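You operate a simulated robot arm through the tools that you are given. There is no shell and no other tool. Be economical: measure what you need, move in short steps, check, and stop when the job is done.

The job below is to be done with a simulated robot arm. You get a single attempt, and the scene is never put back.

JOB
Put one of the box filters from the island bench on the white handbook. Put the heat meter on the island bench away on the heat bench top. Take the car fob from the end bench and leave it on top of the jar three. Fetch the slim bottle that says "gloss" from the end bench and stand it on the rack bench top. Put the pane stand on the end bench away on the steam bench shelf. Take the short pipe and put it on the side bench. Fetch the light meter and set it on the under shelf. Take the clean sprayer on the island bench and put it away on the cart shelf. Put the blue towel on the island bench away in the window bin. Take the felt squeegee on the island bench and put it away on the tint bench top. Fetch the green felt block and set it on the towel bench top. Put the white felt block on the bench shelf. Do these in any order. Set down upright: heat meter, slim bottle, light meter, clean sprayer.

It is judged by the outcome, as a careful person would: the job done as asked, and still so three seconds after it is handed in. It fails if anything else is knocked over, pushed out of place, dropped, spilled or broken. Flat cloth is picked up by pressing the open fingertips on it (5 to 10 N) and closing them slowly along it; thin cloth reads only 2 to 8 mm in the jaws.

ROBOT AND FRAMES
A 7-joint arm with a three-finger gripper on a trunk, on a base that drives. Base frame: it is fixed to the floor where the robot stands at the start and does not move with it; the origin is under the middle of the robot, x ahead of it, y to its left, z up; the surface under the hand at the start is at about z = 800. Readings come in mm, rad, newtons and seconds.
With the tool pointing down near the work surface it reaches from about 480 to 920 mm from the robot's upright axis, wherever it stands. Its first joint turns from -2.897 to 2.897 rad. Places, roughly: bench shelf (64x24 cm) [-1060, -2280, 280]; blue towel [750, 250, 750]; box filter [500, -500, 750]; car fob [3250, -3000, 1000]; cart shelf [-2700, 1400, 600]; clean sprayer [750, 500, 1000]; felt squeegee (10x3x10 cm) [600, 700, 800]; green felt block (6x8x6 cm) [3100, -400, 900]; handbook [500, 500, 750]; heat bench top [3100, -1800, 900]; heat meter [750, 0, 750]; jar three [3000, -3000, 1000]; light meter [-4750, 3250, 1000]; pane stand (27x19x10 cm) [3000, -3400, 900]; rack bench top [3100, -600, 900]; short pipe [-2000, 3250, 1000]; side bench [-3200, 3300, 800]; slim bottle [3000, -3250, 1000]; steam bench shelf [3000, 400, 400]; tint bench top (88x24 cm) [-5620, 3100, 840]; towel bench top [1300, 3100, 900]; under shelf [-100, 3300, 200]; white felt block (6x8x6 cm) [2900, -100, 900]; window bin (23x22 cm) [1120, 3420, 880]. Payload 2.69 kg.
The tool frame sits at the grasp point between the pads (the TCP): z along the fingers, y along the line on which they close. The tips reach 29 mm beyond it. The gripper opens to 120 mm. The gripper's body begins 78 mm behind the TCP.
Orientation is that of the tool frame in the base frame, as [roll, pitch, yaw] about the fixed x, y, z axes, in that order (R = Rz(yaw) Ry(pitch) Rx(roll)). With the fingers straight down and closing along the base's y, the tool's x points along the base's -x, its y along +y and its z along -z.

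CONTROLS
- The arm moves only by the tool nudge_tool. Its argument "targets" is a list that holds one entry, the list of rows, each a list of 7 numbers: the turn, a rotation vector about the tool's x, y, z in rad, then the shift along the tool's x, y, z in cm, then the finger opening in cm, from 0 to 12. In form: [[[rx, ry, rz, tx, ty, tz, hand], ...]]. A call has 1 to 20 rows; each row shifts and turns the commanded pose from where the row before left it, along the tool's axes as they then stand. Rows are played at 5 a second. More than 50 mm and 0.15 rad between two rows, or a gripper value outside its range, and nothing of the call is played. A pose out of reach is approached as far as the arm can. The call stops where the force on the tool passes 40 N (or 10 N more than at its start, if that is more) or the arm is blocked; 0.2 s more then pass. The fingers move at their own pace and stop on an object; they squeeze with about 45 N. The grip force told is the motor's: it shows also when the fingers shut on nothing. Time passes only in rows, and 0.2 s behind the last, so rows that do not move let the fingers close. It gives the time, the measured TCP pose, the force on the tool (base axes), the opening and the grip force at its end, in the units of the frame above (readings bear some noise), with the torque about the TCP (base axes, N m) and any sound that the robot's microphone picked up.
- Cameras (640 x 400 px; columns grow to the right, rows downward): "scene" is now at [201.1, 174.1, 1488.5]; the picture's right is [-0.19, -0.98, 0.00], its down [-0.77, 0.15, -0.62] and it looks along [0.61, -0.12, -0.79] (base axes); focal length 270 px, centre (320, 200). "wrist" rides on the gripper at [63, 0, -104] in the tool frame; the picture's right is [0.00, 1.00, 0.00], its down [-0.83, 0.00, -0.56] and it looks along [-0.56, 0.00, 0.83] (tool axes); focal length 275 px, centre (320, 200).
- capture(camera): a new picture of that camera. No time passes.
- move_column(by): slides the trunk up (or, below 0, down) by that many mm; the arm and the scene camera ride with it, the base frame stays. It gives what a move gives, with no picture.
- roll_base(legs): drives the robot by 1 to 6 legs, each [ahead, left, turn to the left] in mm, mm and rad, along the robot's own axes; the way and the turn of a leg run together, so that a leg with both is an arc; at most 1500 mm and 3.142 rad a leg. The arm and the cameras ride along, it lands a little off, and it stops where it bumps. It gives what a move gives.
- turn_head(pan, tilt): turns the head with the scene camera to pan (to the left, within 2.496 rad either way) and tilt (down, from -0.506 to 1.204), counted from straight ahead of the robot. It gives what a move gives.
- pixel_to_xyz(camera, pixels): for up to 12 pixels [column, row] of the newest picture of that camera ("zoom" is the newest enlarged one), the place [x, y, z] in the base frame of the surface seen there, good to about 2 mm. No time passes.
- inspect(camera, box): a new picture of the part [left, top, right, bottom] of that camera's present view, enlarged. No time passes.
- finish_job(): hands the job in; it is judged then, once.

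Keep the steps short. Do not move on a guess: measure, check each grasp and each placing, and mend mistakes. In all there are 378 turns and 334 pictures (those below and enlarged ones count). Leave the gripper open and the arm clear of the work at the hand-in unless told otherwise, and finish with a single line.

The tools are called after "Request:" as a command line: name --argument value ..., lists and objects as JSON in quotes. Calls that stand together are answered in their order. nudge_tool: Moves the arm, as the interface text tells. Its arguments: {"type":"object","properties":{"targets":{"type":"array"}},"required":["targets"]} The other tools are called the same way: move_column (by) slides the trunk up or down; roll_base (legs) drives the base; turn_head (pan, tilt) turns the head that bears the scene camera; capture (camera) takes a picture; pixel_to_xyz (camera, pixels) gives the place of the surface under pixels of a picture; inspect (camera, box) takes an enlarged picture of a part of a camera's view; finish_job () hands the job in.

At the start:

```text
clock: 0.0
ee_pos: [585.3, 37.1, 1081.0]
ee_rot: [-3.141, -0.001, 3.14]
ft_force: [-0.4, 0.5, 0.1]
torque: [0.0, 0.02, -0.01]
gripper_width: 120.1
finger_force: 0.1
trunk travel left (down, up): [-500.0, 86.0]
robot x, y, heading: [-1.0, -1.1, -0.001]
head pan, tilt: [-0.194, 0.906]
```

scene: 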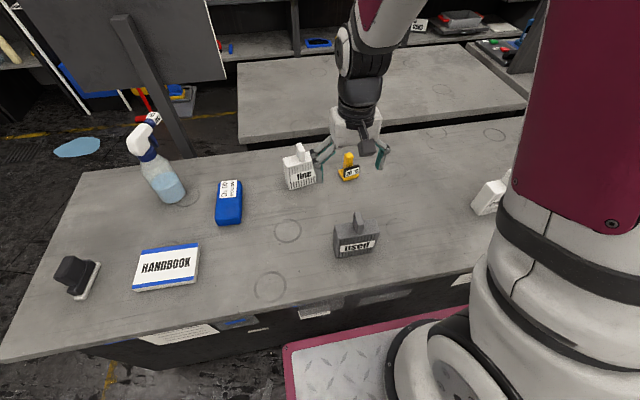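
wrist: 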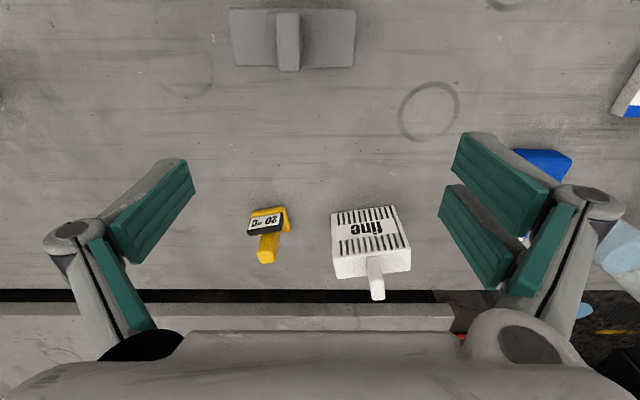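

I start by measuring the items on the island bench from an enlarged scene view.

Request:
inspect --camera "scene" --box '[0, 90, 320, 330]'

Request:
inspect --camera "scene" --box '[270, 100, 530, 290]'

Request:
pixel_to_xyz --camera "scene" --pixels '[[229, 205], [165, 265], [75, 275], [165, 180], [152, 118], [298, 170], [350, 165], [355, 245], [358, 218], [490, 195], [288, 232], [142, 140]]'

```text
1.67 times, centred on (160, 210) of scene
```

zoom: 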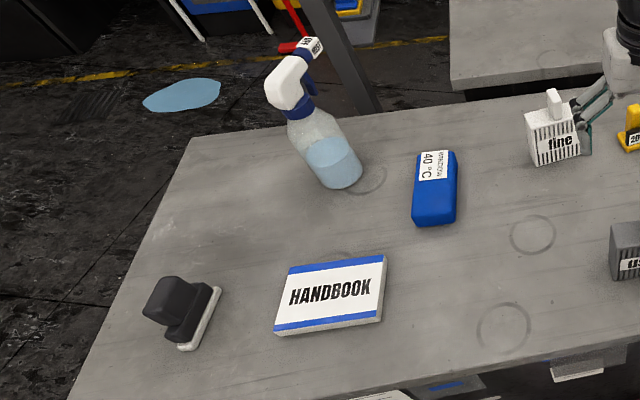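

```text
2.11 times, centred on (400, 195) of scene
```

zoom: 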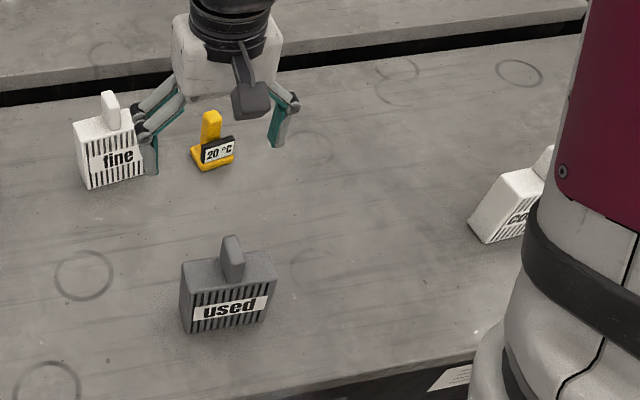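

```text
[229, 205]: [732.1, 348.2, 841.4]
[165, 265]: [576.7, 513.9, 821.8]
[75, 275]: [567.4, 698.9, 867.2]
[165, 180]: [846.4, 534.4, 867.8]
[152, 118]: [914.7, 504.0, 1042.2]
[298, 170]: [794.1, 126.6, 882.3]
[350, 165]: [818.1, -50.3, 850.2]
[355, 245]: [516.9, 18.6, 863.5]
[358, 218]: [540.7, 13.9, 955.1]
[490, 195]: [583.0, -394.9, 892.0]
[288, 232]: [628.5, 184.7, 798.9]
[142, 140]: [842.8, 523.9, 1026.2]
```

Next I take a closer wrist view of the fine filter and the heat meter.

Request:
inspect --camera "wrist" --box '[220, 180, 440, 320]'

Request:
pixel_to_xyz --camera "wrist" --pixels '[[376, 262], [369, 262], [383, 262], [378, 295], [340, 250], [400, 250], [268, 240], [263, 240], [273, 240], [267, 260], [255, 218], [283, 212]]'

```text
2.86 times, centred on (330, 250) of wrist
```

zoom: 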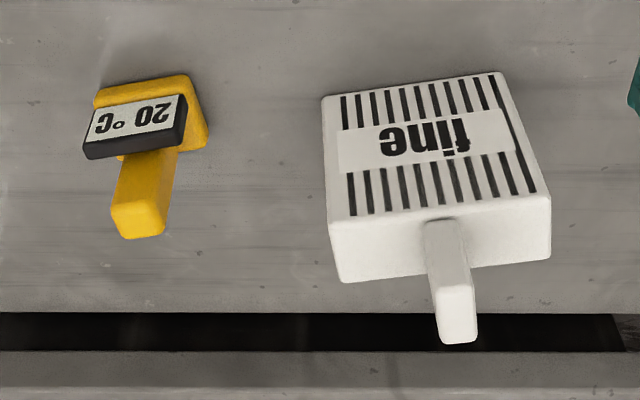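

```text
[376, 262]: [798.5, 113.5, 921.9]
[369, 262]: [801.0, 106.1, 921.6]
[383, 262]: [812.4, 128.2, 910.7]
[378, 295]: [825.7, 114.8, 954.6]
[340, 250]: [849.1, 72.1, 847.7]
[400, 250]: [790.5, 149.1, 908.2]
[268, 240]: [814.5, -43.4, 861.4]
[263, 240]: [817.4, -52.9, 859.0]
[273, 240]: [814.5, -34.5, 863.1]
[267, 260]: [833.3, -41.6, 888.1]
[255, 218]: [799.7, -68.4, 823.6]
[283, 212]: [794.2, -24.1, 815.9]
```

The fine filter has a tab at about (815, 114) with its top at z 955. I move above it with the fingers part open.

Request:
nudge_tool --targets '[[[0, 0, 0, -3.83, 1.28, 1.1, 6], [0, 0, 0, -3.83, 1.28, 1.1, 6], [0, 0, 0, -3.83, 1.28, 1.1, 6], [0, 0, 0, -3.83, 1.28, 1.1, 6], [0, 0, 0, -3.83, 1.28, 1.1, 6], [0, 0, 0, -3.83, 1.28, 1.1, 6], [0, 0, 0, 0, 0, 0, 6]]]'

Request:
capture --camera "wrist"

```text
clock: 1.6
ee_pos: [816.5, 112.3, 1015.7]
ee_rot: [3.141, -0.002, -3.142]
ft_force: [-0.8, -0.1, -0.8]
torque: [0.02, -0.01, 0.0]
gripper_width: 59.9
finger_force: 0.1
trunk travel left (down, up): [-500.0, 86.0]
robot x, y, heading: [0.6, 1.9, 0.003]
head pan, tilt: [-0.194, 0.906]
```

```text
328 pictures are left
```

wrist: 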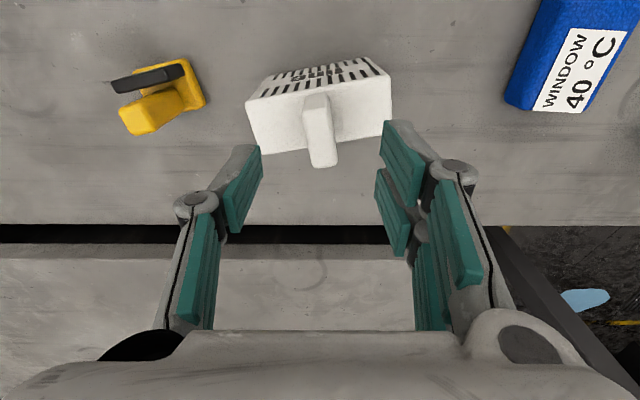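

Request:
pixel_to_xyz --camera "wrist" --pixels '[[313, 143], [331, 140], [312, 163], [334, 160], [322, 152], [305, 110], [325, 105], [251, 110], [388, 85], [352, 130]]'

Request:
inspect --camera "wrist" --box '[230, 50, 410, 180]'

```text
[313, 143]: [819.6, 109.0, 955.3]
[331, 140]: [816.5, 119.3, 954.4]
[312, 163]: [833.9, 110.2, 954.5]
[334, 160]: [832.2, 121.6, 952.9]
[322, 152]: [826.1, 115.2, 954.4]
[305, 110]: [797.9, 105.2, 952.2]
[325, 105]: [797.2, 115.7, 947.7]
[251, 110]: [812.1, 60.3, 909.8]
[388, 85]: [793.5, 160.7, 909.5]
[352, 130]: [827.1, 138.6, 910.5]
```

```text
3.08 times, centred on (320, 115) of wrist
```

zoom: 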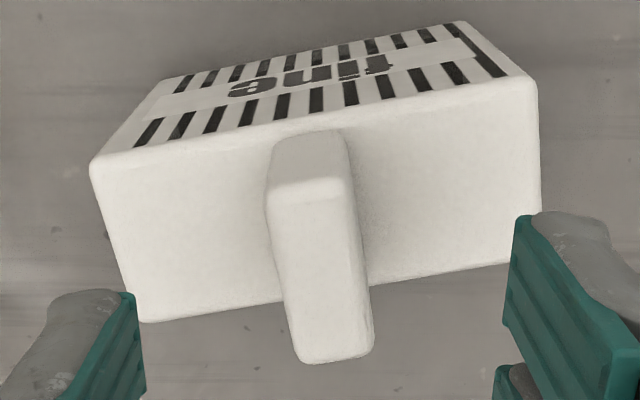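

The tab runs from x 798 to 834, is about 14 mm thick and is turned about +0.18 rad. I rotate the tool to match, go down and grip it.

Request:
nudge_tool --targets '[[[0, 0, -0.09, 0, 0.1, 0, 6], [0, 0, -0.09, 0, 0, 0, 6], [0, 0, 0, 0, 0, 2.5, 6], [0, 0, 0, 0, 0, 2.5, 6], [0, 0, 0, 0, 0, 2.4, 6], [0, 0, 0, 0, 0, 0, 6], [0, 0, 0, 0, 0, 0, 0], [0, 0, 0, 0, 0, 0, 0], [0, 0, 0, 0, 0, 0, 0]]]'

Request:
capture --camera "wrist"

```text
clock: 3.6
ee_pos: [814.1, 115.6, 939.7]
ee_rot: [3.14, 0.0, -2.963]
ft_force: [0.2, -0.3, 0.0]
torque: [0.07, -0.08, -0.06]
gripper_width: 17.3
finger_force: 42.9
trunk travel left (down, up): [-500.0, 86.0]
robot x, y, heading: [0.8, -4.4, -0.002]
head pan, tilt: [-0.194, 0.906]
```

```text
326 pictures are left
```

wrist: 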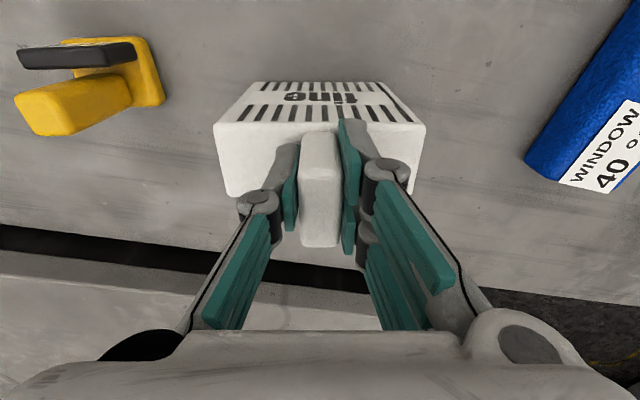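

Gripped at 17 mm. I lift it and measure the handbook corners.

Request:
nudge_tool --targets '[[[0, 0, 0, 0, 0, -3, 0], [0, 0, 0, 0, 0, -3, 0], [0, 0, 0, 0, 0, -3, 0], [0, 0, 0, 0, 0, -3, 0]]]'

Request:
capture --camera "scene"

Request:
pixel_to_xyz --camera "scene" --pixels '[[143, 253], [197, 246], [194, 280], [136, 287], [167, 265]]'

```text
clock: 4.6
ee_pos: [815.9, 114.4, 1063.0]
ee_rot: [-3.141, 0.0, -2.962]
ft_force: [-0.5, 0.5, -1.0]
torque: [-0.01, 0.01, 0.01]
gripper_width: 17.5
finger_force: 43.3
trunk travel left (down, up): [-500.0, 86.0]
robot x, y, heading: [-0.9, 0.5, -0.003]
head pan, tilt: [-0.194, 0.906]
```

```text
325 pictures are left
```

scene: 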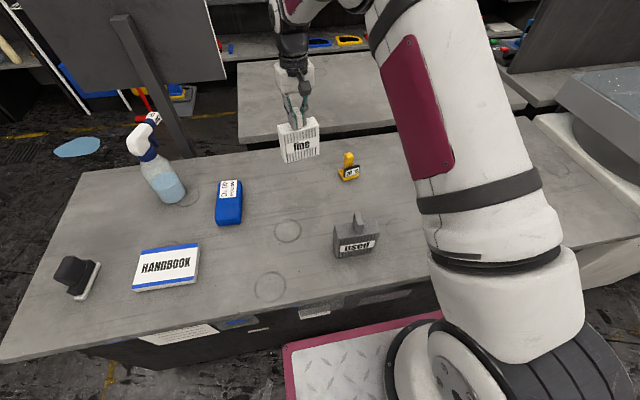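

```text
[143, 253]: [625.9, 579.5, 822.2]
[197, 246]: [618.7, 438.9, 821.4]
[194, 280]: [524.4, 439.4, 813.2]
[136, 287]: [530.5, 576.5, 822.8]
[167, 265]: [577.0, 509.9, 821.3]
```

Handbook centre is (575, 509), top at 822. I carry the filter there at height.

Request:
nudge_tool --targets '[[[0, 0, 0.14, 0, 0, 0, 0], [0, 0, 0, 1.875, 3.37, 0, 0], [0, 0, 0, 1.875, 3.37, 0, 0], [0, 0, 0, 1.875, 3.37, 0, 0], [0, 0, 0, 1.875, 3.37, 0, 0], [0, 0, 0, 1.875, 3.37, 0, 0], [0, 0, 0, 1.875, 3.37, 0, 0], [0, 0, 0, 1.875, 3.37, 0, 0], [0, 0, 0, 1.875, 3.37, 0, 0], [0, 0, 0, 1.875, 3.37, 0, 0], [0, 0, 0, 1.875, 3.37, 0, 0], [0, 0, 0, 1.875, 3.37, 0, 0], [0, 0, 0, 1.875, 3.37, 0, 0], [0, 0, 0, 0, 0, 0, 0]]]'

Request:
capture --camera "wrist"

```text
clock: 7.6
ee_pos: [573.9, 510.1, 1058.9]
ee_rot: [3.141, 0.0, -3.102]
ft_force: [0.6, 0.6, -0.4]
torque: [-0.02, -0.01, 0.0]
gripper_width: 17.4
finger_force: 42.3
trunk travel left (down, up): [-500.0, 86.0]
robot x, y, heading: [-0.7, -0.3, -0.0]
head pan, tilt: [-0.194, 0.906]
```

```text
324 pictures are left
```

wrist: 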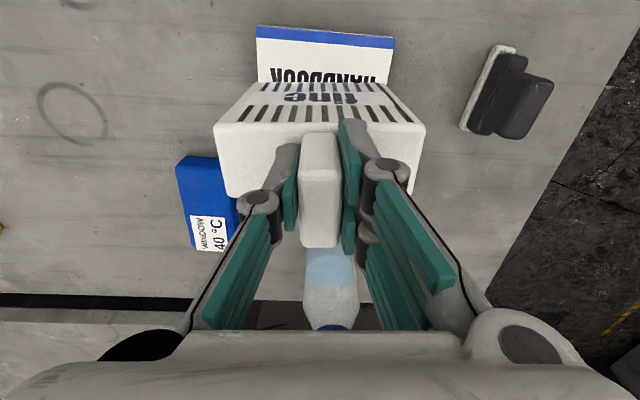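

Aligned. I lower it and watch the force.

Request:
nudge_tool --targets '[[[0, 0, 0, 0, 0, 3, 0], [0, 0, 0, 0, 0, 3, 0], [0, 0, 0, 0, 0, 2.5, 0], [0, 0, 0, 0, 0, 0.7, 0], [0, 0, 0, 0, 0, 0.5, 0], [0, 0, 0, 0, 0, 0, 0]]]'

```text
clock: 9.0
ee_pos: [575.7, 510.1, 964.3]
ee_rot: [3.14, 0.0, -3.102]
ft_force: [0.0, -0.1, -1.6]
torque: [-0.01, 0.0, -0.01]
gripper_width: 17.3
finger_force: 42.8
trunk travel left (down, up): [-500.0, 86.0]
robot x, y, heading: [-3.2, 2.2, 0.002]
head pan, tilt: [-0.194, 0.906]
```

Request:
nudge_tool --targets '[[[0, 0, 0, 0, 0, 0.2, 0], [0, 0, 0, 0, 0, 0.2, 0], [0, 0, 0, 0, 0, 0, 0]]]'

```text
clock: 9.8
ee_pos: [573.7, 510.4, 963.0]
ee_rot: [3.139, 0.002, -3.103]
ft_force: [0.9, -4.9, 18.8]
torque: [-0.15, 0.08, 0.01]
gripper_width: 17.7
finger_force: 42.9
trunk travel left (down, up): [-500.0, 86.0]
robot x, y, heading: [2.5, 3.3, 0.004]
head pan, tilt: [-0.194, 0.906]
```

Contact is made at 19 N. I release and rise.

Request:
nudge_tool --targets '[[[0, 0, 0, 0, 0, -0.15, 0], [0, 0, 0, 0, 0, 0, 5], [0, 0, 0, 0, 0, 0, 5], [0, 0, 0, 0, 0, -3, 5], [0, 0, 0, 0, 0, -4, 5], [0, 0, 0, 0, 0, -4, 6]]]'

Request:
capture --camera "scene"

Request:
pixel_to_xyz --camera "scene" --pixels '[[349, 158], [352, 172], [65, 272], [95, 272], [85, 293], [217, 200], [242, 200], [229, 215], [158, 160], [172, 200]]'

```text
clock: 11.2
ee_pos: [573.0, 511.6, 1072.5]
ee_rot: [3.14, 0.0, -3.101]
ft_force: [-0.2, 0.7, -1.2]
torque: [-0.04, 0.06, -0.02]
gripper_width: 59.9
finger_force: 0.1
trunk travel left (down, up): [-500.0, 86.0]
robot x, y, heading: [0.4, 4.3, 0.005]
head pan, tilt: [-0.194, 0.906]
```

```text
323 pictures are left
```

scene: 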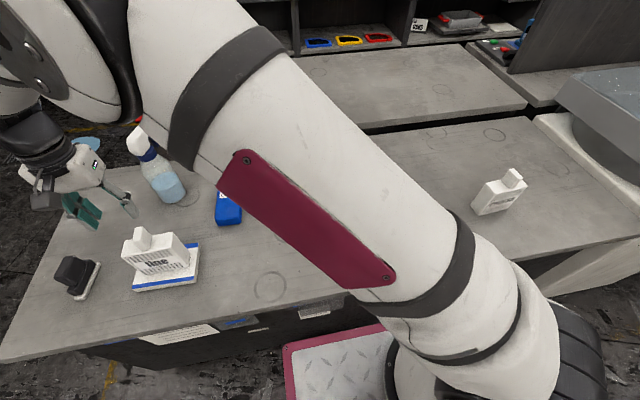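

```text
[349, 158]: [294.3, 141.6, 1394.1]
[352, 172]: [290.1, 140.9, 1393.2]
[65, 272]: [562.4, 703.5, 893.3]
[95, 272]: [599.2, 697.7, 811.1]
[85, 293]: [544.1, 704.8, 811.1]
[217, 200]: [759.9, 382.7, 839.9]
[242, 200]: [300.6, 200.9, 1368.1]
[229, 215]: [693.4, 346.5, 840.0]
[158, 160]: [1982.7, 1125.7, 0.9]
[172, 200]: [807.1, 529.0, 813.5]
```

The filter sits on the handbook. Next is the heat meter at about (820, -45); I move above it.

Request:
nudge_tool --targets '[[[0, 0, 0.04, 0, 0, 0, 6], [0, 0, 0, -1.764, -3.97, 0, 6], [0, 0, 0, -1.764, -3.97, 0, 6], [0, 0, 0, -1.764, -3.97, 0, 6], [0, 0, 0, -1.764, -3.97, 0, 6], [0, 0, 0, -1.764, -3.97, 0, 6], [0, 0, 0, -1.764, -3.97, 0, 6], [0, 0, 0, -1.764, -3.97, 0, 6], [0, 0, 0, -1.764, -3.97, 0, 6], [0, 0, 0, -1.764, -3.97, 0, 6], [0, 0, 0, -1.764, -3.97, 0, 6], [0, 0, 0, -1.764, -3.97, 0, 6], [0, 0, 0, -1.764, -3.97, 0, 6], [0, 0, 0, -1.764, -3.97, 0, 6], [0, 0, 0, -1.764, -3.97, 0, 6], [0, 0, 0, 0, 0, 4, 6], [0, 0, 0, 0, 0, 4, 6], [0, 0, 0, 0, 0, 0, 6]]]'

Request:
inspect --camera "wrist" --box '[220, 50, 420, 200]'

```text
clock: 15.0
ee_pos: [820.8, -45.4, 991.2]
ee_rot: [-3.141, 0.0, 3.139]
ft_force: [1.0, 0.4, -0.3]
torque: [-0.01, -0.01, 0.02]
gripper_width: 59.8
finger_force: 0.1
trunk travel left (down, up): [-500.0, 86.0]
robot x, y, heading: [1.7, 1.7, -0.003]
head pan, tilt: [-0.194, 0.906]
```

```text
2.67 times, centred on (320, 125) of wrist
```

zoom: 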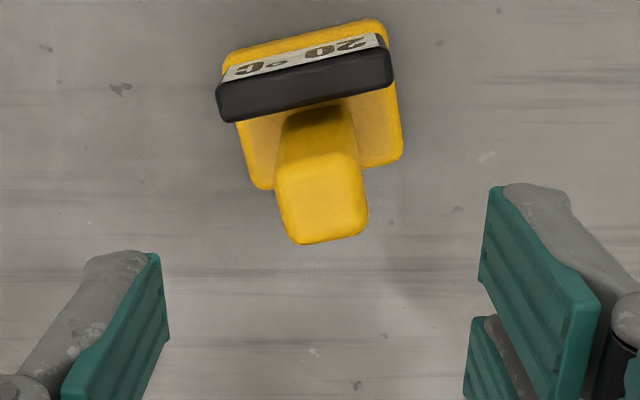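

Request:
pixel_to_xyz --camera "zoom" --pixels '[[278, 170], [355, 160], [292, 238], [364, 228], [322, 200], [225, 105], [388, 75], [320, 88], [252, 180], [398, 150], [310, 130]]'

```text
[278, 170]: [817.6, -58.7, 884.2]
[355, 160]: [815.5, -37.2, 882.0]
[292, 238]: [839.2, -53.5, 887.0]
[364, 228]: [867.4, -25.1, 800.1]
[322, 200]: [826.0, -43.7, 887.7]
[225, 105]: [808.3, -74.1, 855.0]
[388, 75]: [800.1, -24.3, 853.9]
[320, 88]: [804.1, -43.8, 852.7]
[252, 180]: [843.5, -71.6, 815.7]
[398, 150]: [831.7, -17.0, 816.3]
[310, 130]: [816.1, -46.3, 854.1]
```

The stem is about 24 mm square, centred at (828, -45) with its top at 888, and turned about 0.15 rad. I align, go down and grip.

Request:
nudge_tool --targets '[[[0, 0, 0, -0.7, 0.0, 0, 6], [0, 0, -0.14, 0, 0, 0, 6], [0, 0, 0, 0, 0, 3.5, 6], [0, 0, 0, 0, 0, 3.5, 6], [0, 0, 0, 0, 0, 3, 6], [0, 0, 0, 0, 0, 2.3, 6], [0, 0, 0, 0, 0, 0, 6], [0, 0, 0, 0, 0, 0, 0], [0, 0, 0, 0, 0, 0, 0], [0, 0, 0, 0, 0, 0, 0]]]'

Request:
capture --camera "wrist"

```text
clock: 17.2
ee_pos: [826.2, -46.8, 867.9]
ee_rot: [3.141, -0.001, -3.001]
ft_force: [0.8, 0.5, -0.1]
torque: [0.02, 0.01, -0.03]
gripper_width: 38.5
finger_force: 45.3
trunk travel left (down, up): [-500.0, 86.0]
robot x, y, heading: [0.7, 0.2, 0.001]
head pan, tilt: [-0.194, 0.906]
```

```text
321 pictures are left
```

wrist: 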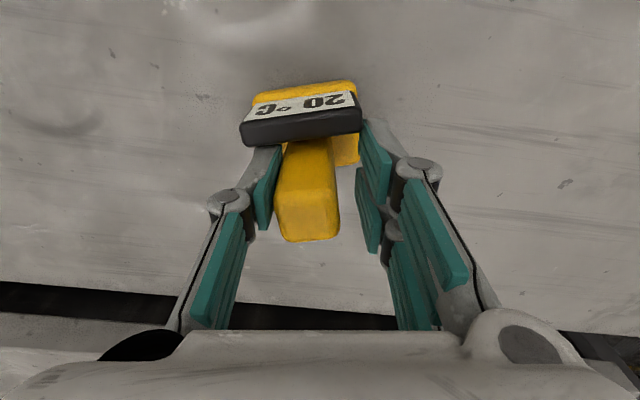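

The opening reads 38.5 mm, more than the stem, so I take a closer look.

Request:
inspect --camera "wrist" --box '[220, 60, 420, 260]'

Request:
turn_head --pan -0.05 --tilt 0.9

Request:
inspect --camera "scene" --box '[260, 80, 420, 200]'

```text
2.00 times, centred on (320, 160) of wrist
```

zoom: 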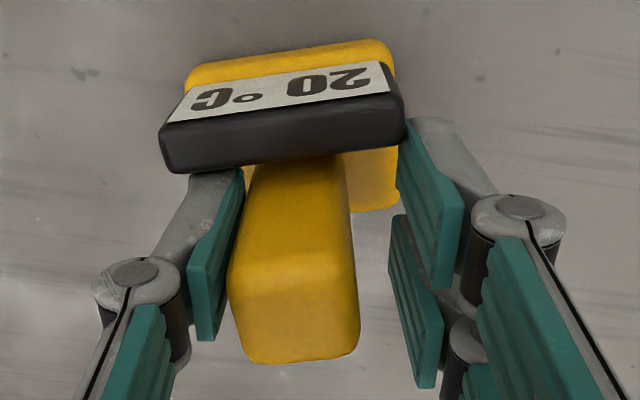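

```text
clock: 17.9
ee_pos: [826.7, -47.6, 868.5]
ee_rot: [-3.141, 0.001, -3.001]
ft_force: [-0.3, -0.7, -0.9]
torque: [0.01, -0.03, 0.0]
gripper_width: 38.3
finger_force: 45.0
trunk travel left (down, up): [-500.0, 86.0]
robot x, y, heading: [-0.1, -0.7, 0.002]
head pan, tilt: [-0.051, 0.901]
```

```text
3.33 times, centred on (340, 140) of scene
```

zoom: 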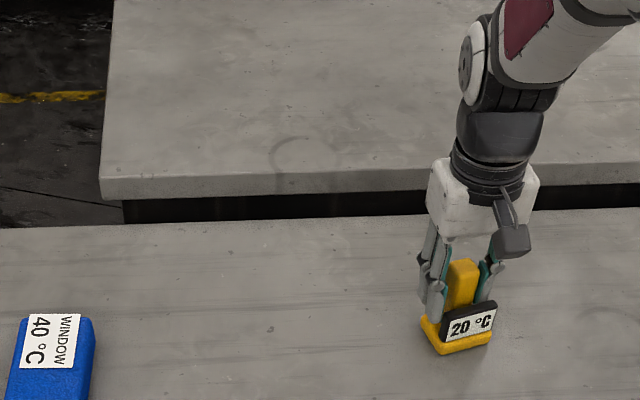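

The fingertips seem to be clamping on the display housing. I open, rise 17 mm so the tips clear its top at z 855, and grip the stem again.

Request:
nudge_tool --targets '[[[0, 0, 0, 0, 0, 0, 6], [0, 0, 0, 0, 0, 0, 6], [0, 0, 0, 0, 0, -1.7, 6], [0, 0, 0, 0, 0, 0, 6], [0, 0, 0, 0, 0, 0, 0], [0, 0, 0, 0, 0, 0, 0], [0, 0, 0, 0, 0, 0, 0]]]'

Request:
inspect --camera "wrist" --box '[220, 60, 420, 260]'

```text
clock: 19.5
ee_pos: [825.2, -46.5, 885.6]
ee_rot: [-3.14, 0.001, -3.0]
ft_force: [-0.1, 0.2, 1.4]
torque: [-0.11, -0.03, -0.01]
gripper_width: 25.2
finger_force: 45.4
trunk travel left (down, up): [-500.0, 86.0]
robot x, y, heading: [1.2, 1.4, 0.001]
head pan, tilt: [-0.051, 0.901]
```

```text
2.00 times, centred on (320, 160) of wrist
```

zoom: 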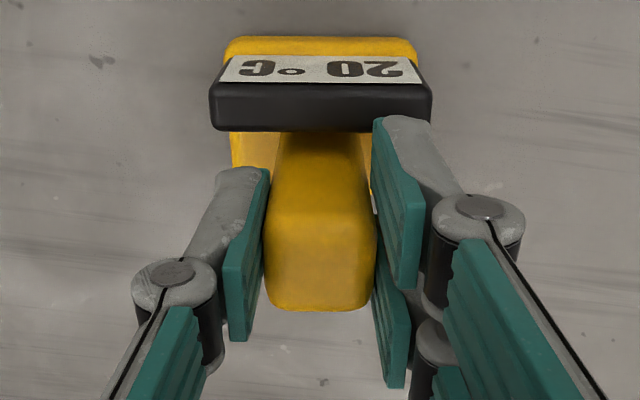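

Good grip at 25 mm. I lift it and look around to map the floor.

Request:
nudge_tool --targets '[[[0, 0, 0, 0, 0, -3, 0], [0, 0, 0, 0, 0, -4, 0], [0, 0, 0, 0, 0, -4, 0], [0, 0, 0, 0, 0, -4, 0], [0, 0, 0, 2, 0, -4, 0], [0, 0, 0, 4, 0, 0, 0], [0, 0, 0, 4, 0, 0, 0], [0, 0, 0, 4, 0, 0, 0], [0, 0, 0, 4, 0, 0, 0], [0, 0, 0, 4, 0, 0, 0]]]'

Request:
turn_head --pan -0.9 --tilt 0.5

Request:
capture --camera "scene"

Request:
pixel_to_xyz --camera "scene" --pixels '[[100, 100], [200, 100], [320, 100], [450, 100], [550, 100], [100, 200], [200, 200], [320, 200], [450, 200], [550, 200], [320, 330], [500, 330]]'

```text
clock: 21.7
ee_pos: [607.3, -75.0, 1074.6]
ee_rot: [-3.139, 0.0, -3.003]
ft_force: [0.3, -0.7, -1.8]
torque: [0.0, 0.01, 0.0]
gripper_width: 25.3
finger_force: 45.3
trunk travel left (down, up): [-500.0, 86.0]
robot x, y, heading: [-1.9, 2.8, 0.003]
head pan, tilt: [-0.051, 0.901]
```

```text
clock: 22.9
ee_pos: [608.4, -74.4, 1074.3]
ee_rot: [-3.141, 0.001, -3.002]
ft_force: [-0.4, -0.4, -1.1]
torque: [0.01, -0.02, -0.02]
gripper_width: 25.4
finger_force: 45.0
trunk travel left (down, up): [-500.0, 86.0]
robot x, y, heading: [2.2, 2.2, 0.003]
head pan, tilt: [-0.901, 0.499]
```

```text
317 pictures are left
```

scene: 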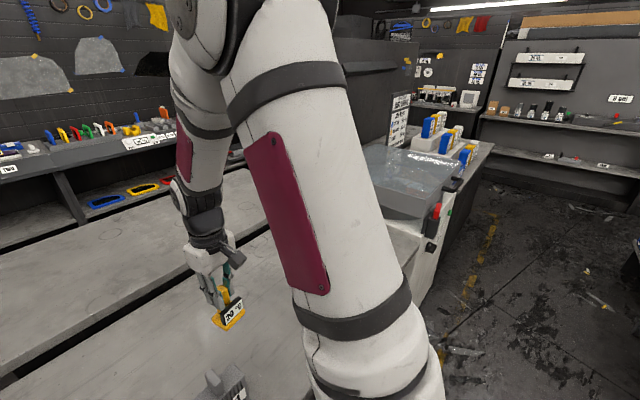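

```text
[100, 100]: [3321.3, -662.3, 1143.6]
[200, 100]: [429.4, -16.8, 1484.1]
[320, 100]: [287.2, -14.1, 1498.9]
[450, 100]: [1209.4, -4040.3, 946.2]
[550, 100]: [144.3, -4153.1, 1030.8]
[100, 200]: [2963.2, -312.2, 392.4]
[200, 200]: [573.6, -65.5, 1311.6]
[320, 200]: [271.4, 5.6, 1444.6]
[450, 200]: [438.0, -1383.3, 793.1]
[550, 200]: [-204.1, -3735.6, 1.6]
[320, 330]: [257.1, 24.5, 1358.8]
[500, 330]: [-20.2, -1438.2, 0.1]
```

Request:
turn_head --pan -1.7 --tilt 0.5

Request:
capture --camera "scene"

Request:
turn_head --pan 0.7 --tilt 0.4

Request:
capture --camera "scene"

Request:
turn_head --pan 1.7 --tilt 0.4

Request:
capture --camera "scene"

Request:
turn_head --pan 2.49 --tilt 0.4

Request:
capture --camera "scene"

```text
clock: 24.0
ee_pos: [608.2, -74.3, 1075.0]
ee_rot: [-3.14, -0.002, -3.002]
ft_force: [0.2, 0.2, -0.7]
torque: [-0.02, 0.01, 0.01]
gripper_width: 25.5
finger_force: 45.0
trunk travel left (down, up): [-500.0, 86.0]
robot x, y, heading: [-1.3, 0.2, -0.0]
head pan, tilt: [-1.7, 0.499]
```

```text
316 pictures are left
```

scene: 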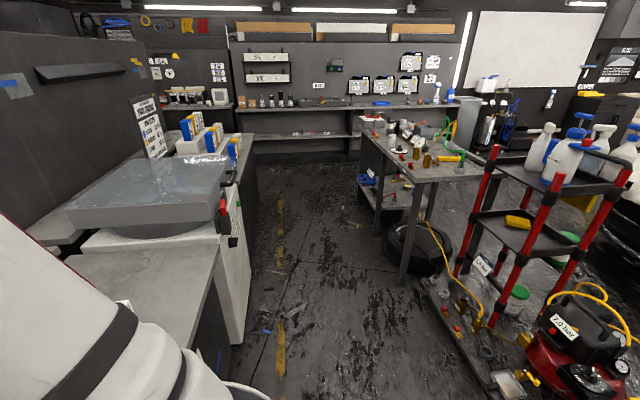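

```text
clock: 26.2
ee_pos: [607.9, -76.3, 1074.9]
ee_rot: [-3.141, 0.0, -3.002]
ft_force: [0.2, -0.8, -0.8]
torque: [0.0, 0.0, -0.02]
gripper_width: 25.0
finger_force: 45.1
trunk travel left (down, up): [-500.0, 86.0]
robot x, y, heading: [-3.0, 0.6, -0.001]
head pan, tilt: [0.7, 0.4]
```

```text
315 pictures are left
```

scene: 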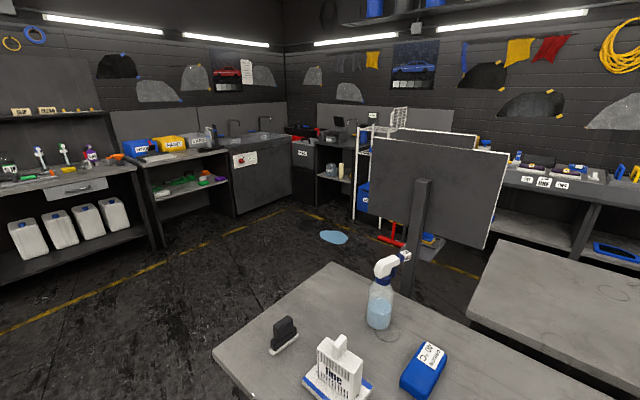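

```text
clock: 27.5
ee_pos: [607.3, -76.5, 1073.7]
ee_rot: [-3.141, -0.001, -3.002]
ft_force: [-0.3, 0.7, -1.6]
torque: [0.01, -0.01, -0.01]
gripper_width: 25.3
finger_force: 44.9
trunk travel left (down, up): [-500.0, 86.0]
robot x, y, heading: [1.6, 0.4, 0.0]
head pan, tilt: [1.7, 0.4]
```

```text
314 pictures are left
```

scene: 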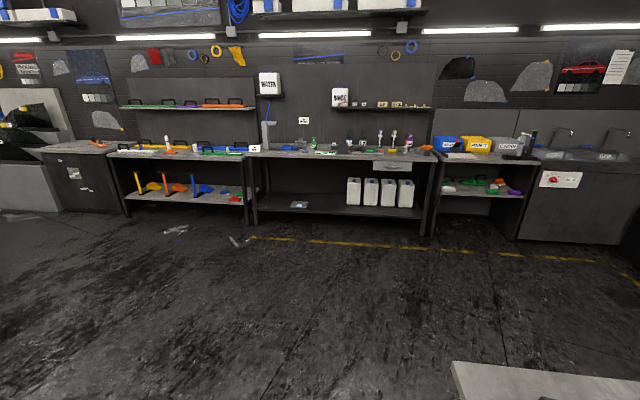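

```text
clock: 28.6
ee_pos: [606.7, -75.0, 1074.6]
ee_rot: [-3.141, -0.001, -3.001]
ft_force: [-0.4, -0.2, -1.8]
torque: [0.02, -0.04, -0.01]
gripper_width: 25.5
finger_force: 44.9
trunk travel left (down, up): [-500.0, 86.0]
robot x, y, heading: [0.3, -1.3, 0.005]
head pan, tilt: [2.491, 0.4]
```

```text
313 pictures are left
```

scene: 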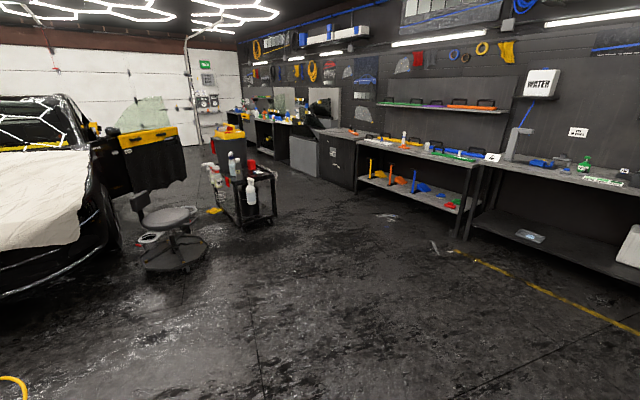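

Request:
turn_head --pan -1.4 --tilt 0.35

Request:
capture --camera "scene"

Request:
pixel_to_xyz --camera "scene" --pixels '[[60, 60], [200, 150], [230, 130], [300, 120], [320, 185], [265, 180], [270, 280], [310, 300], [330, 250], [350, 350], [60, 280], [20, 220]]'

```text
clock: 31.8
ee_pos: [607.6, -75.1, 1073.3]
ee_rot: [-3.14, 0.001, -3.001]
ft_force: [0.0, 0.4, -0.9]
torque: [-0.03, -0.01, 0.0]
gripper_width: 25.4
finger_force: 45.2
trunk travel left (down, up): [-500.0, 86.0]
robot x, y, heading: [-1.6, -0.6, 0.002]
head pan, tilt: [-1.4, 0.351]
```

```text
312 pictures are left
```

scene: 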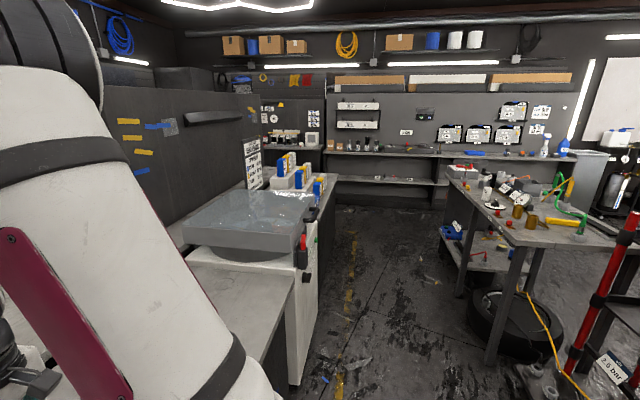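

```text
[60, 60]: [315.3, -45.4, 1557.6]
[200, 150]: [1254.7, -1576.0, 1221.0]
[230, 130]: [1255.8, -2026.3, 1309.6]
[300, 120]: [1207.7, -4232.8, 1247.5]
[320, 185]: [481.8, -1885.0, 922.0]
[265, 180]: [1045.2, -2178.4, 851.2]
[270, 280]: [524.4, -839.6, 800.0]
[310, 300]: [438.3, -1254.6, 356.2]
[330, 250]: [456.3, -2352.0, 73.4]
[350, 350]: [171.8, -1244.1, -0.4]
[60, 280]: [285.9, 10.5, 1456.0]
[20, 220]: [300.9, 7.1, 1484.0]
```

Request:
inspect --camera "scene" --box '[200, 60, 360, 220]'

Request:
pixel_to_xyz --camera "scene" --pixels '[[245, 100], [250, 170], [265, 150], [330, 215], [320, 205], [345, 180], [440, 190], [460, 290]]'

Request:
turn_head --pan 0.45 --tilt 0.45

Request:
capture --camera "scene"

Request:
pixel_to_xyz --camera "scene" --pixels '[[190, 180], [230, 240], [330, 220], [300, 250], [250, 180], [280, 230], [350, 200], [420, 190], [500, 190], [430, 300], [600, 230], [340, 280]]'

```text
2.50 times, centred on (280, 140) of scene
```

zoom: 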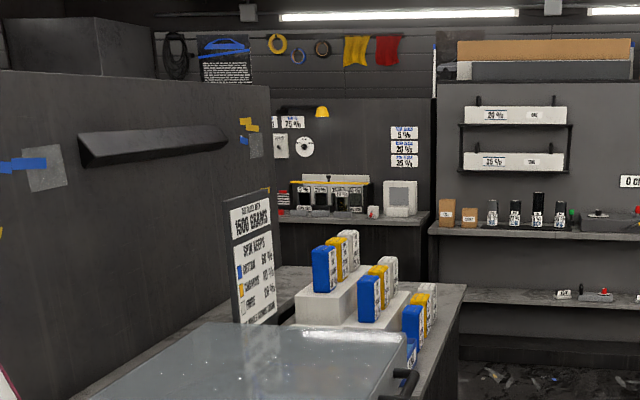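

```text
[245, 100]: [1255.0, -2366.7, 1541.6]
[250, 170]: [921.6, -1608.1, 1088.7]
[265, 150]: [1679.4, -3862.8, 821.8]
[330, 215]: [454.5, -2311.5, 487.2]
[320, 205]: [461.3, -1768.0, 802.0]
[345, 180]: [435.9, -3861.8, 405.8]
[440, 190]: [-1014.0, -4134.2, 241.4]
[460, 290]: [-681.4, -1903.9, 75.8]
```

```text
clock: 33.6
ee_pos: [607.4, -76.3, 1073.4]
ee_rot: [3.14, 0.0, -3.001]
ft_force: [0.0, 0.1, -1.4]
torque: [0.01, -0.04, 0.02]
gripper_width: 25.4
finger_force: 45.0
trunk travel left (down, up): [-500.0, 86.0]
robot x, y, heading: [0.8, 0.4, 0.001]
head pan, tilt: [0.45, 0.45]
```

```text
310 pictures are left
```

scene: 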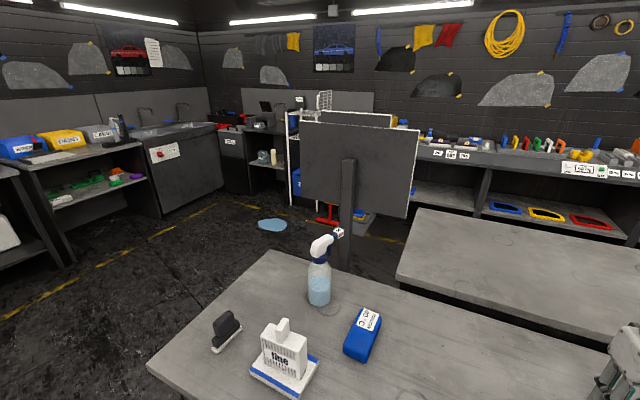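

```text
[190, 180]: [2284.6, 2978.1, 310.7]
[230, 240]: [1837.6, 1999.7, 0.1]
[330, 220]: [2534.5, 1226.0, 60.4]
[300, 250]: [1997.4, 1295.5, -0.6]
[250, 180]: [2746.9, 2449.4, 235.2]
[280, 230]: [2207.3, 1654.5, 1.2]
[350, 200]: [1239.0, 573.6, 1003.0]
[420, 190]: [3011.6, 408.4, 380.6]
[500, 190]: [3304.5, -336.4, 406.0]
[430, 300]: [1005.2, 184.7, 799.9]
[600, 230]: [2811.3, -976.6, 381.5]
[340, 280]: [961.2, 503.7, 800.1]
```

Request:
pixel_to_xyz --camera "scene" --pixels '[[398, 266], [418, 211], [530, 232], [630, 270], [550, 320], [268, 252], [150, 362], [400, 240], [415, 228], [480, 215], [305, 225], [362, 235]]'

Request:
inspect --camera "scene" --box '[250, 70, 450, 270]'

```text
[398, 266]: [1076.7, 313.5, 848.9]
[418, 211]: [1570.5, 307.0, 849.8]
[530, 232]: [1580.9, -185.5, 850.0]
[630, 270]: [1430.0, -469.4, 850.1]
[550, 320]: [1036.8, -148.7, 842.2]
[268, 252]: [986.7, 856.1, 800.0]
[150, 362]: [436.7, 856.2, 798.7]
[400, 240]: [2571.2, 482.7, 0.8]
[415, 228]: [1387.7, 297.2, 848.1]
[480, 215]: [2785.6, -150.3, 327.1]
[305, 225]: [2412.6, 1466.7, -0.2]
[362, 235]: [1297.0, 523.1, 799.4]
```

```text
2.00 times, centred on (350, 170) of scene
```

zoom: 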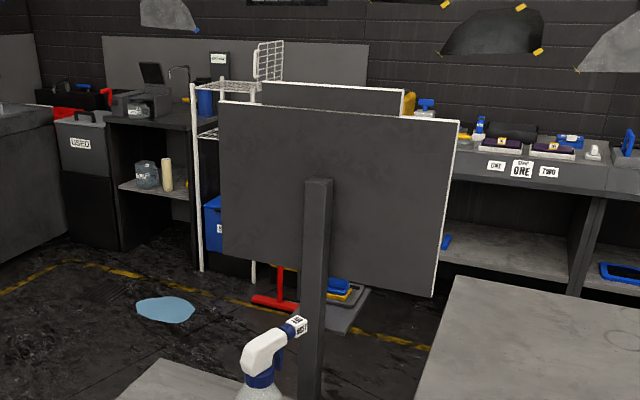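

Request:
pixel_to_xyz --camera "scene" --pixels '[[305, 130], [303, 195], [415, 135], [405, 210], [310, 115], [388, 120], [345, 165], [285, 165], [325, 215]]'

Request:
turn_head --pan 0.6 --tilt 1.2

Request:
capture --camera "scene"

Request:
pixel_to_xyz --camera "scene" --pixels '[[320, 380], [260, 380], [380, 390], [450, 390], [200, 390], [150, 390]]'

```text
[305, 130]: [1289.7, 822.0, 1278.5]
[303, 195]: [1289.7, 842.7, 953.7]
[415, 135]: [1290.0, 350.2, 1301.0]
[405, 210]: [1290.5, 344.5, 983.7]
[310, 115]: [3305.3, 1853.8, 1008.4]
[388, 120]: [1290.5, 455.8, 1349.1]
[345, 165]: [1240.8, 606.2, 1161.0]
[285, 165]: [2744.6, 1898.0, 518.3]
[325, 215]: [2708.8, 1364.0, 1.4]
```

```text
clock: 34.7
ee_pos: [607.3, -74.8, 1075.1]
ee_rot: [-3.141, 0.0, -3.002]
ft_force: [-0.4, -0.1, -1.2]
torque: [-0.01, -0.02, 0.03]
gripper_width: 25.5
finger_force: 44.7
trunk travel left (down, up): [-500.0, 86.0]
robot x, y, heading: [3.4, -0.3, -0.001]
head pan, tilt: [0.6, 1.201]
```

```text
308 pictures are left
```

scene: 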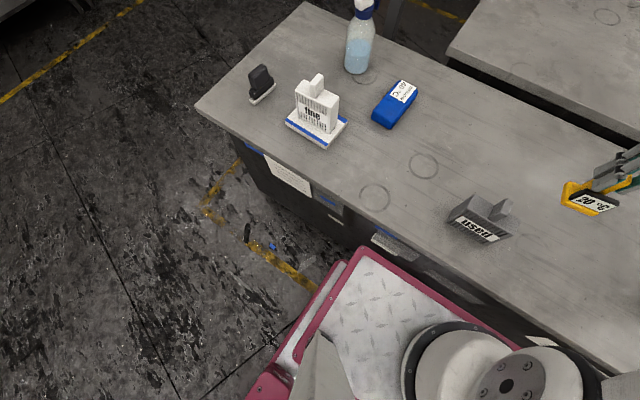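

```text
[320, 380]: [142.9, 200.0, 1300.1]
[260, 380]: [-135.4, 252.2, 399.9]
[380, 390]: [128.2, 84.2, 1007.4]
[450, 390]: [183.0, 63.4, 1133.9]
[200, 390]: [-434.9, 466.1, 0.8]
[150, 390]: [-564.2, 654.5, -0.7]
```

Request:
pixel_to_xyz --camera "scene" --pixels '[[355, 252], [350, 265], [375, 320], [310, 320], [345, 262], [262, 378], [440, 300]]'

```text
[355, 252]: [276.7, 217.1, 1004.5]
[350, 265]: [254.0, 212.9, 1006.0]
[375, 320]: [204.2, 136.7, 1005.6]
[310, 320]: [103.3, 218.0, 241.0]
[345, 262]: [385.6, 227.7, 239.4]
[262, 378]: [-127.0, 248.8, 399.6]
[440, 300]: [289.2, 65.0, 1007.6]
```

The floor to the left is clear and the far aisle (x 1620 to 2785) can be reached round the left end of the benches. I raise the arm, then drive: back, left, ahead, right, then turn right.

Request:
nudge_tool --targets '[[[0, 0, 0, 0, 0, -4, 0], [0, 0, 0, 0, 0, -4, 0], [0, 0, 0, 0, 0, -4, 0], [0, 0, 0, 0, 0, -4, 0], [0, 0, 0, 0, 0, 0, 0]]]'

Request:
turn_head --pan 0.3 --tilt 0.6

Request:
roll_base --legs '[[-100, 0, 0], [0, 1200, 0], [950, 0, 0], [1000, 0, 0]]'

Request:
capture --camera "scene"

```text
clock: 35.9
ee_pos: [607.9, -77.0, 1236.0]
ee_rot: [3.141, 0.001, -3.001]
ft_force: [-0.2, 0.5, -1.6]
torque: [0.01, 0.01, 0.01]
gripper_width: 25.2
finger_force: 45.2
trunk travel left (down, up): [-500.0, 86.0]
robot x, y, heading: [4.8, 1.5, -0.001]
head pan, tilt: [0.6, 1.201]
```

```text
clock: 36.9
ee_pos: [609.4, -77.4, 1235.0]
ee_rot: [-3.142, 0.001, -3.003]
ft_force: [-0.2, 0.1, -0.8]
torque: [0.0, 0.04, 0.01]
gripper_width: 25.3
finger_force: 44.7
trunk travel left (down, up): [-500.0, 86.0]
robot x, y, heading: [0.9, -3.7, 0.005]
head pan, tilt: [0.3, 0.6]
```

```text
clock: 53.1
ee_pos: [2443.6, 1102.0, 1235.9]
ee_rot: [-3.141, -0.002, -3.024]
ft_force: [0.6, -0.1, -2.2]
torque: [-0.03, 0.0, 0.04]
gripper_width: 25.3
finger_force: 44.9
trunk travel left (down, up): [-500.0, 86.0]
robot x, y, heading: [1838.7, 1189.1, -0.021]
head pan, tilt: [0.3, 0.6]
```

```text
307 pictures are left
```

scene: 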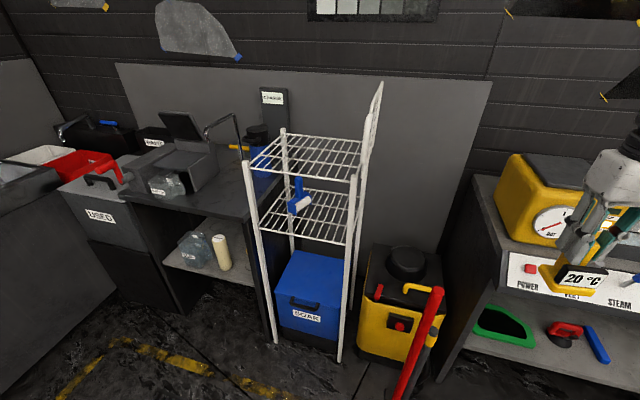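

Request:
roll_base --legs '[[0, -300, 0], [0, 0, -1.55]]'

Request:
turn_head --pan 0.6 --tilt 0.5

Request:
capture --camera "scene"

Request:
turn_head --pan -0.2 --tilt 0.6

Request:
capture --camera "scene"

```text
clock: 54.3
ee_pos: [2441.2, 996.9, 1235.9]
ee_rot: [-3.141, 0.001, -3.019]
ft_force: [-0.4, -0.4, -1.8]
torque: [-0.01, -0.01, 0.01]
gripper_width: 25.7
finger_force: 44.3
trunk travel left (down, up): [-500.0, 86.0]
robot x, y, heading: [1830.6, 1087.2, -0.021]
head pan, tilt: [0.3, 0.6]
stopped in leg 1: the robot was blocked; the commanded pose is now the measured one
```

```text
clock: 55.1
ee_pos: [2441.3, 996.6, 1235.5]
ee_rot: [-3.14, 0.0, -3.021]
ft_force: [-0.2, -0.2, -0.5]
torque: [-0.01, 0.01, -0.01]
gripper_width: 25.5
finger_force: 45.0
trunk travel left (down, up): [-500.0, 86.0]
robot x, y, heading: [1833.2, 1089.8, -0.02]
head pan, tilt: [0.6, 0.499]
```

```text
306 pictures are left
```

scene: 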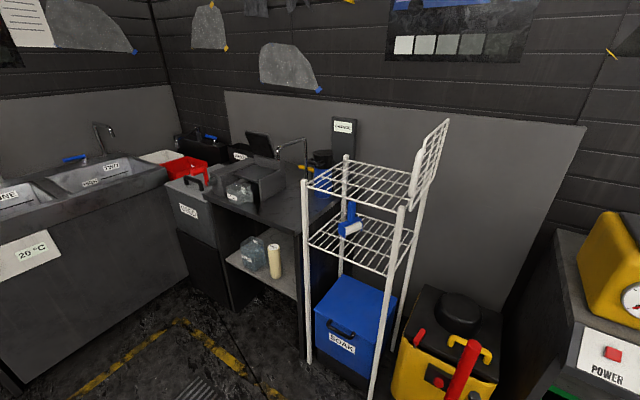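

```text
clock: 56.3
ee_pos: [2441.1, 996.0, 1235.9]
ee_rot: [3.14, 0.0, -3.02]
ft_force: [0.0, 0.8, -1.2]
torque: [0.03, -0.02, 0.0]
gripper_width: 25.4
finger_force: 44.6
trunk travel left (down, up): [-500.0, 86.0]
robot x, y, heading: [1830.6, 1086.4, -0.022]
head pan, tilt: [-0.201, 0.6]
```

```text
305 pictures are left
```

scene: 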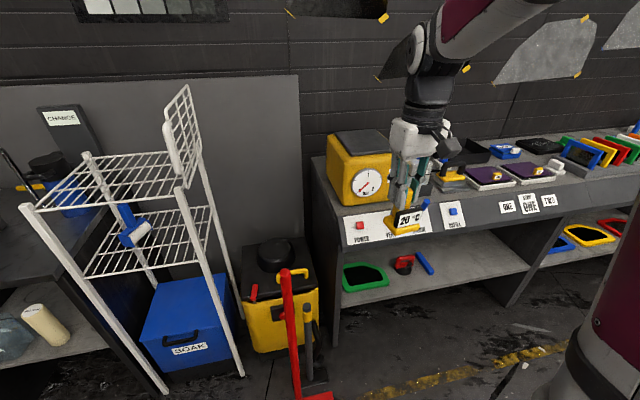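

It stopped after 100 mm to the right, so I look at what is there.

Request:
turn_head --pan -1.4 --tilt 0.9

Request:
capture --camera "scene"

Request:
turn_head --pan -2.3 --tilt 0.9

Request:
capture --camera "scene"

```text
clock: 57.7
ee_pos: [2441.7, 996.7, 1236.6]
ee_rot: [-3.141, -0.001, -3.021]
ft_force: [-0.3, 0.7, -0.6]
torque: [0.0, 0.01, 0.0]
gripper_width: 25.4
finger_force: 44.7
trunk travel left (down, up): [-500.0, 86.0]
robot x, y, heading: [1832.9, 1083.9, -0.024]
head pan, tilt: [-1.4, 0.901]
```

```text
304 pictures are left
```

scene: 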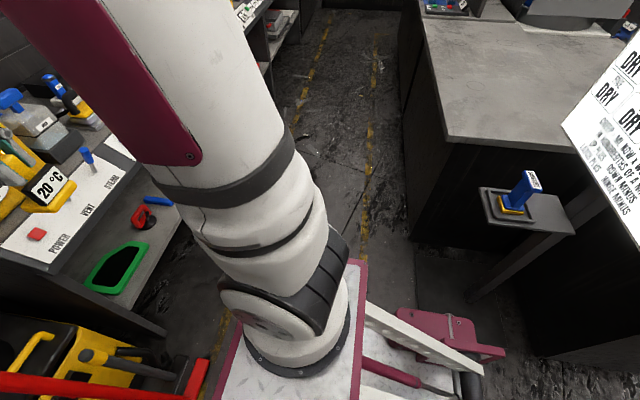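

```text
clock: 58.9
ee_pos: [2440.6, 996.3, 1236.6]
ee_rot: [-3.141, 0.0, -3.02]
ft_force: [0.5, 0.0, -0.7]
torque: [0.01, 0.0, -0.02]
gripper_width: 25.4
finger_force: 45.0
trunk travel left (down, up): [-500.0, 86.0]
robot x, y, heading: [1834.8, 1089.5, -0.022]
head pan, tilt: [-2.3, 0.901]
```

```text
303 pictures are left
```

scene: 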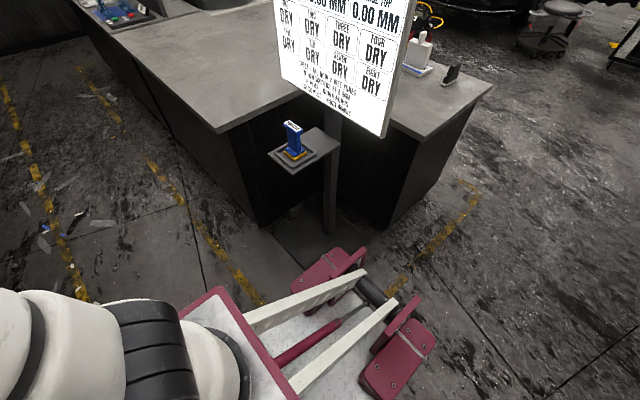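

Request:
pixel_to_xyz --camera "scene" --pixels '[[330, 268], [400, 360], [300, 310], [240, 320], [295, 145], [325, 230], [270, 155], [325, 300], [380, 295], [260, 215], [230, 380], [340, 135]]'

```text
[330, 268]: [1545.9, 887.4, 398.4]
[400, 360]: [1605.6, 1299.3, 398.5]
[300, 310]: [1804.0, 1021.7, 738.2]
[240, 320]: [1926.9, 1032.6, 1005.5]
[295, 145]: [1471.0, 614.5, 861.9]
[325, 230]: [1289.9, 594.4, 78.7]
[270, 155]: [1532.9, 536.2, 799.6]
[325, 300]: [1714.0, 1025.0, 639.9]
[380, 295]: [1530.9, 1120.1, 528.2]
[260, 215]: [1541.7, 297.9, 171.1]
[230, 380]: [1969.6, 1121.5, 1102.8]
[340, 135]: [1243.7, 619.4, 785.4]
```

Request:
pixel_to_xyz --camera "scene" --pixels '[[320, 245], [365, 240], [280, 235], [345, 215], [295, 250], [390, 275], [270, 245]]'

Request:
inspect --camera "scene" --box '[220, 180, 460, 330]'

```text
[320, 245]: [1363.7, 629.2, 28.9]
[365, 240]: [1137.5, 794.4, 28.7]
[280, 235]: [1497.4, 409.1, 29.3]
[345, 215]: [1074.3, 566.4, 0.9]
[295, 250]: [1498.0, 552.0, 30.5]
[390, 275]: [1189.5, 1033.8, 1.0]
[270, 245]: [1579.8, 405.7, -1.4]
```

```text
2.67 times, centred on (340, 255) of scene
```

zoom: 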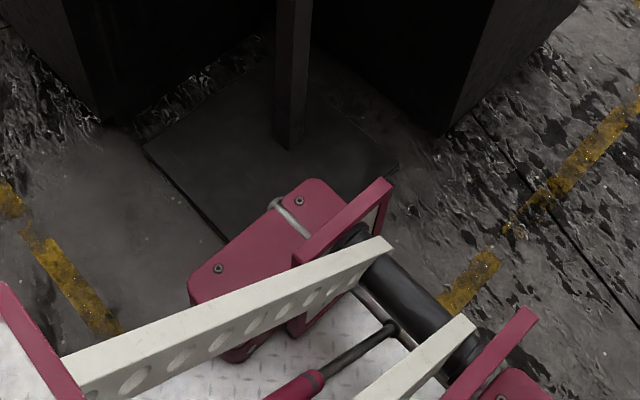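

The stand has a floor plate reaching x 1550, y 830. I go ahead 250 mm first, then right, then turn.

Request:
roll_base --legs '[[240, 0, 0], [0, -250, 0], [0, 0, -1.55]]'

Request:
turn_head --pan 0.2 --tilt 0.5

Request:
capture --camera "scene"

```text
clock: 65.9
ee_pos: [1966.1, 225.0, 1234.7]
ee_rot: [-3.141, 0.001, 1.671]
ft_force: [0.7, 0.3, -1.2]
torque: [-0.02, 0.02, -0.01]
gripper_width: 25.2
finger_force: 45.0
trunk travel left (down, up): [-500.0, 86.0]
robot x, y, heading: [2067.5, 831.5, -1.613]
head pan, tilt: [-2.3, 0.901]
```

```text
clock: 68.2
ee_pos: [1965.8, 224.5, 1235.7]
ee_rot: [-3.141, 0.0, 1.671]
ft_force: [0.1, -0.4, -1.2]
torque: [0.01, 0.01, -0.01]
gripper_width: 25.2
finger_force: 45.0
trunk travel left (down, up): [-500.0, 86.0]
robot x, y, heading: [2071.4, 831.0, -1.613]
head pan, tilt: [0.201, 0.499]
```

```text
301 pictures are left
```

scene: 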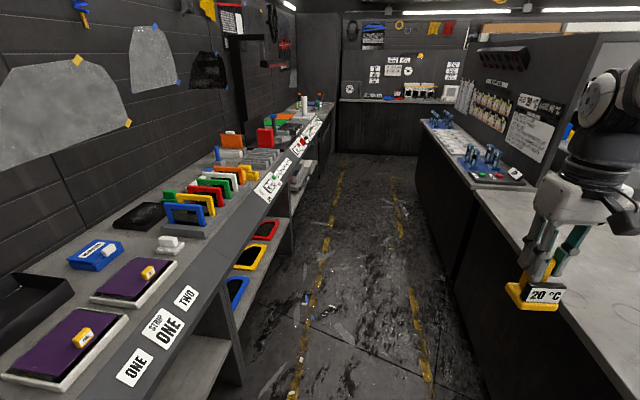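

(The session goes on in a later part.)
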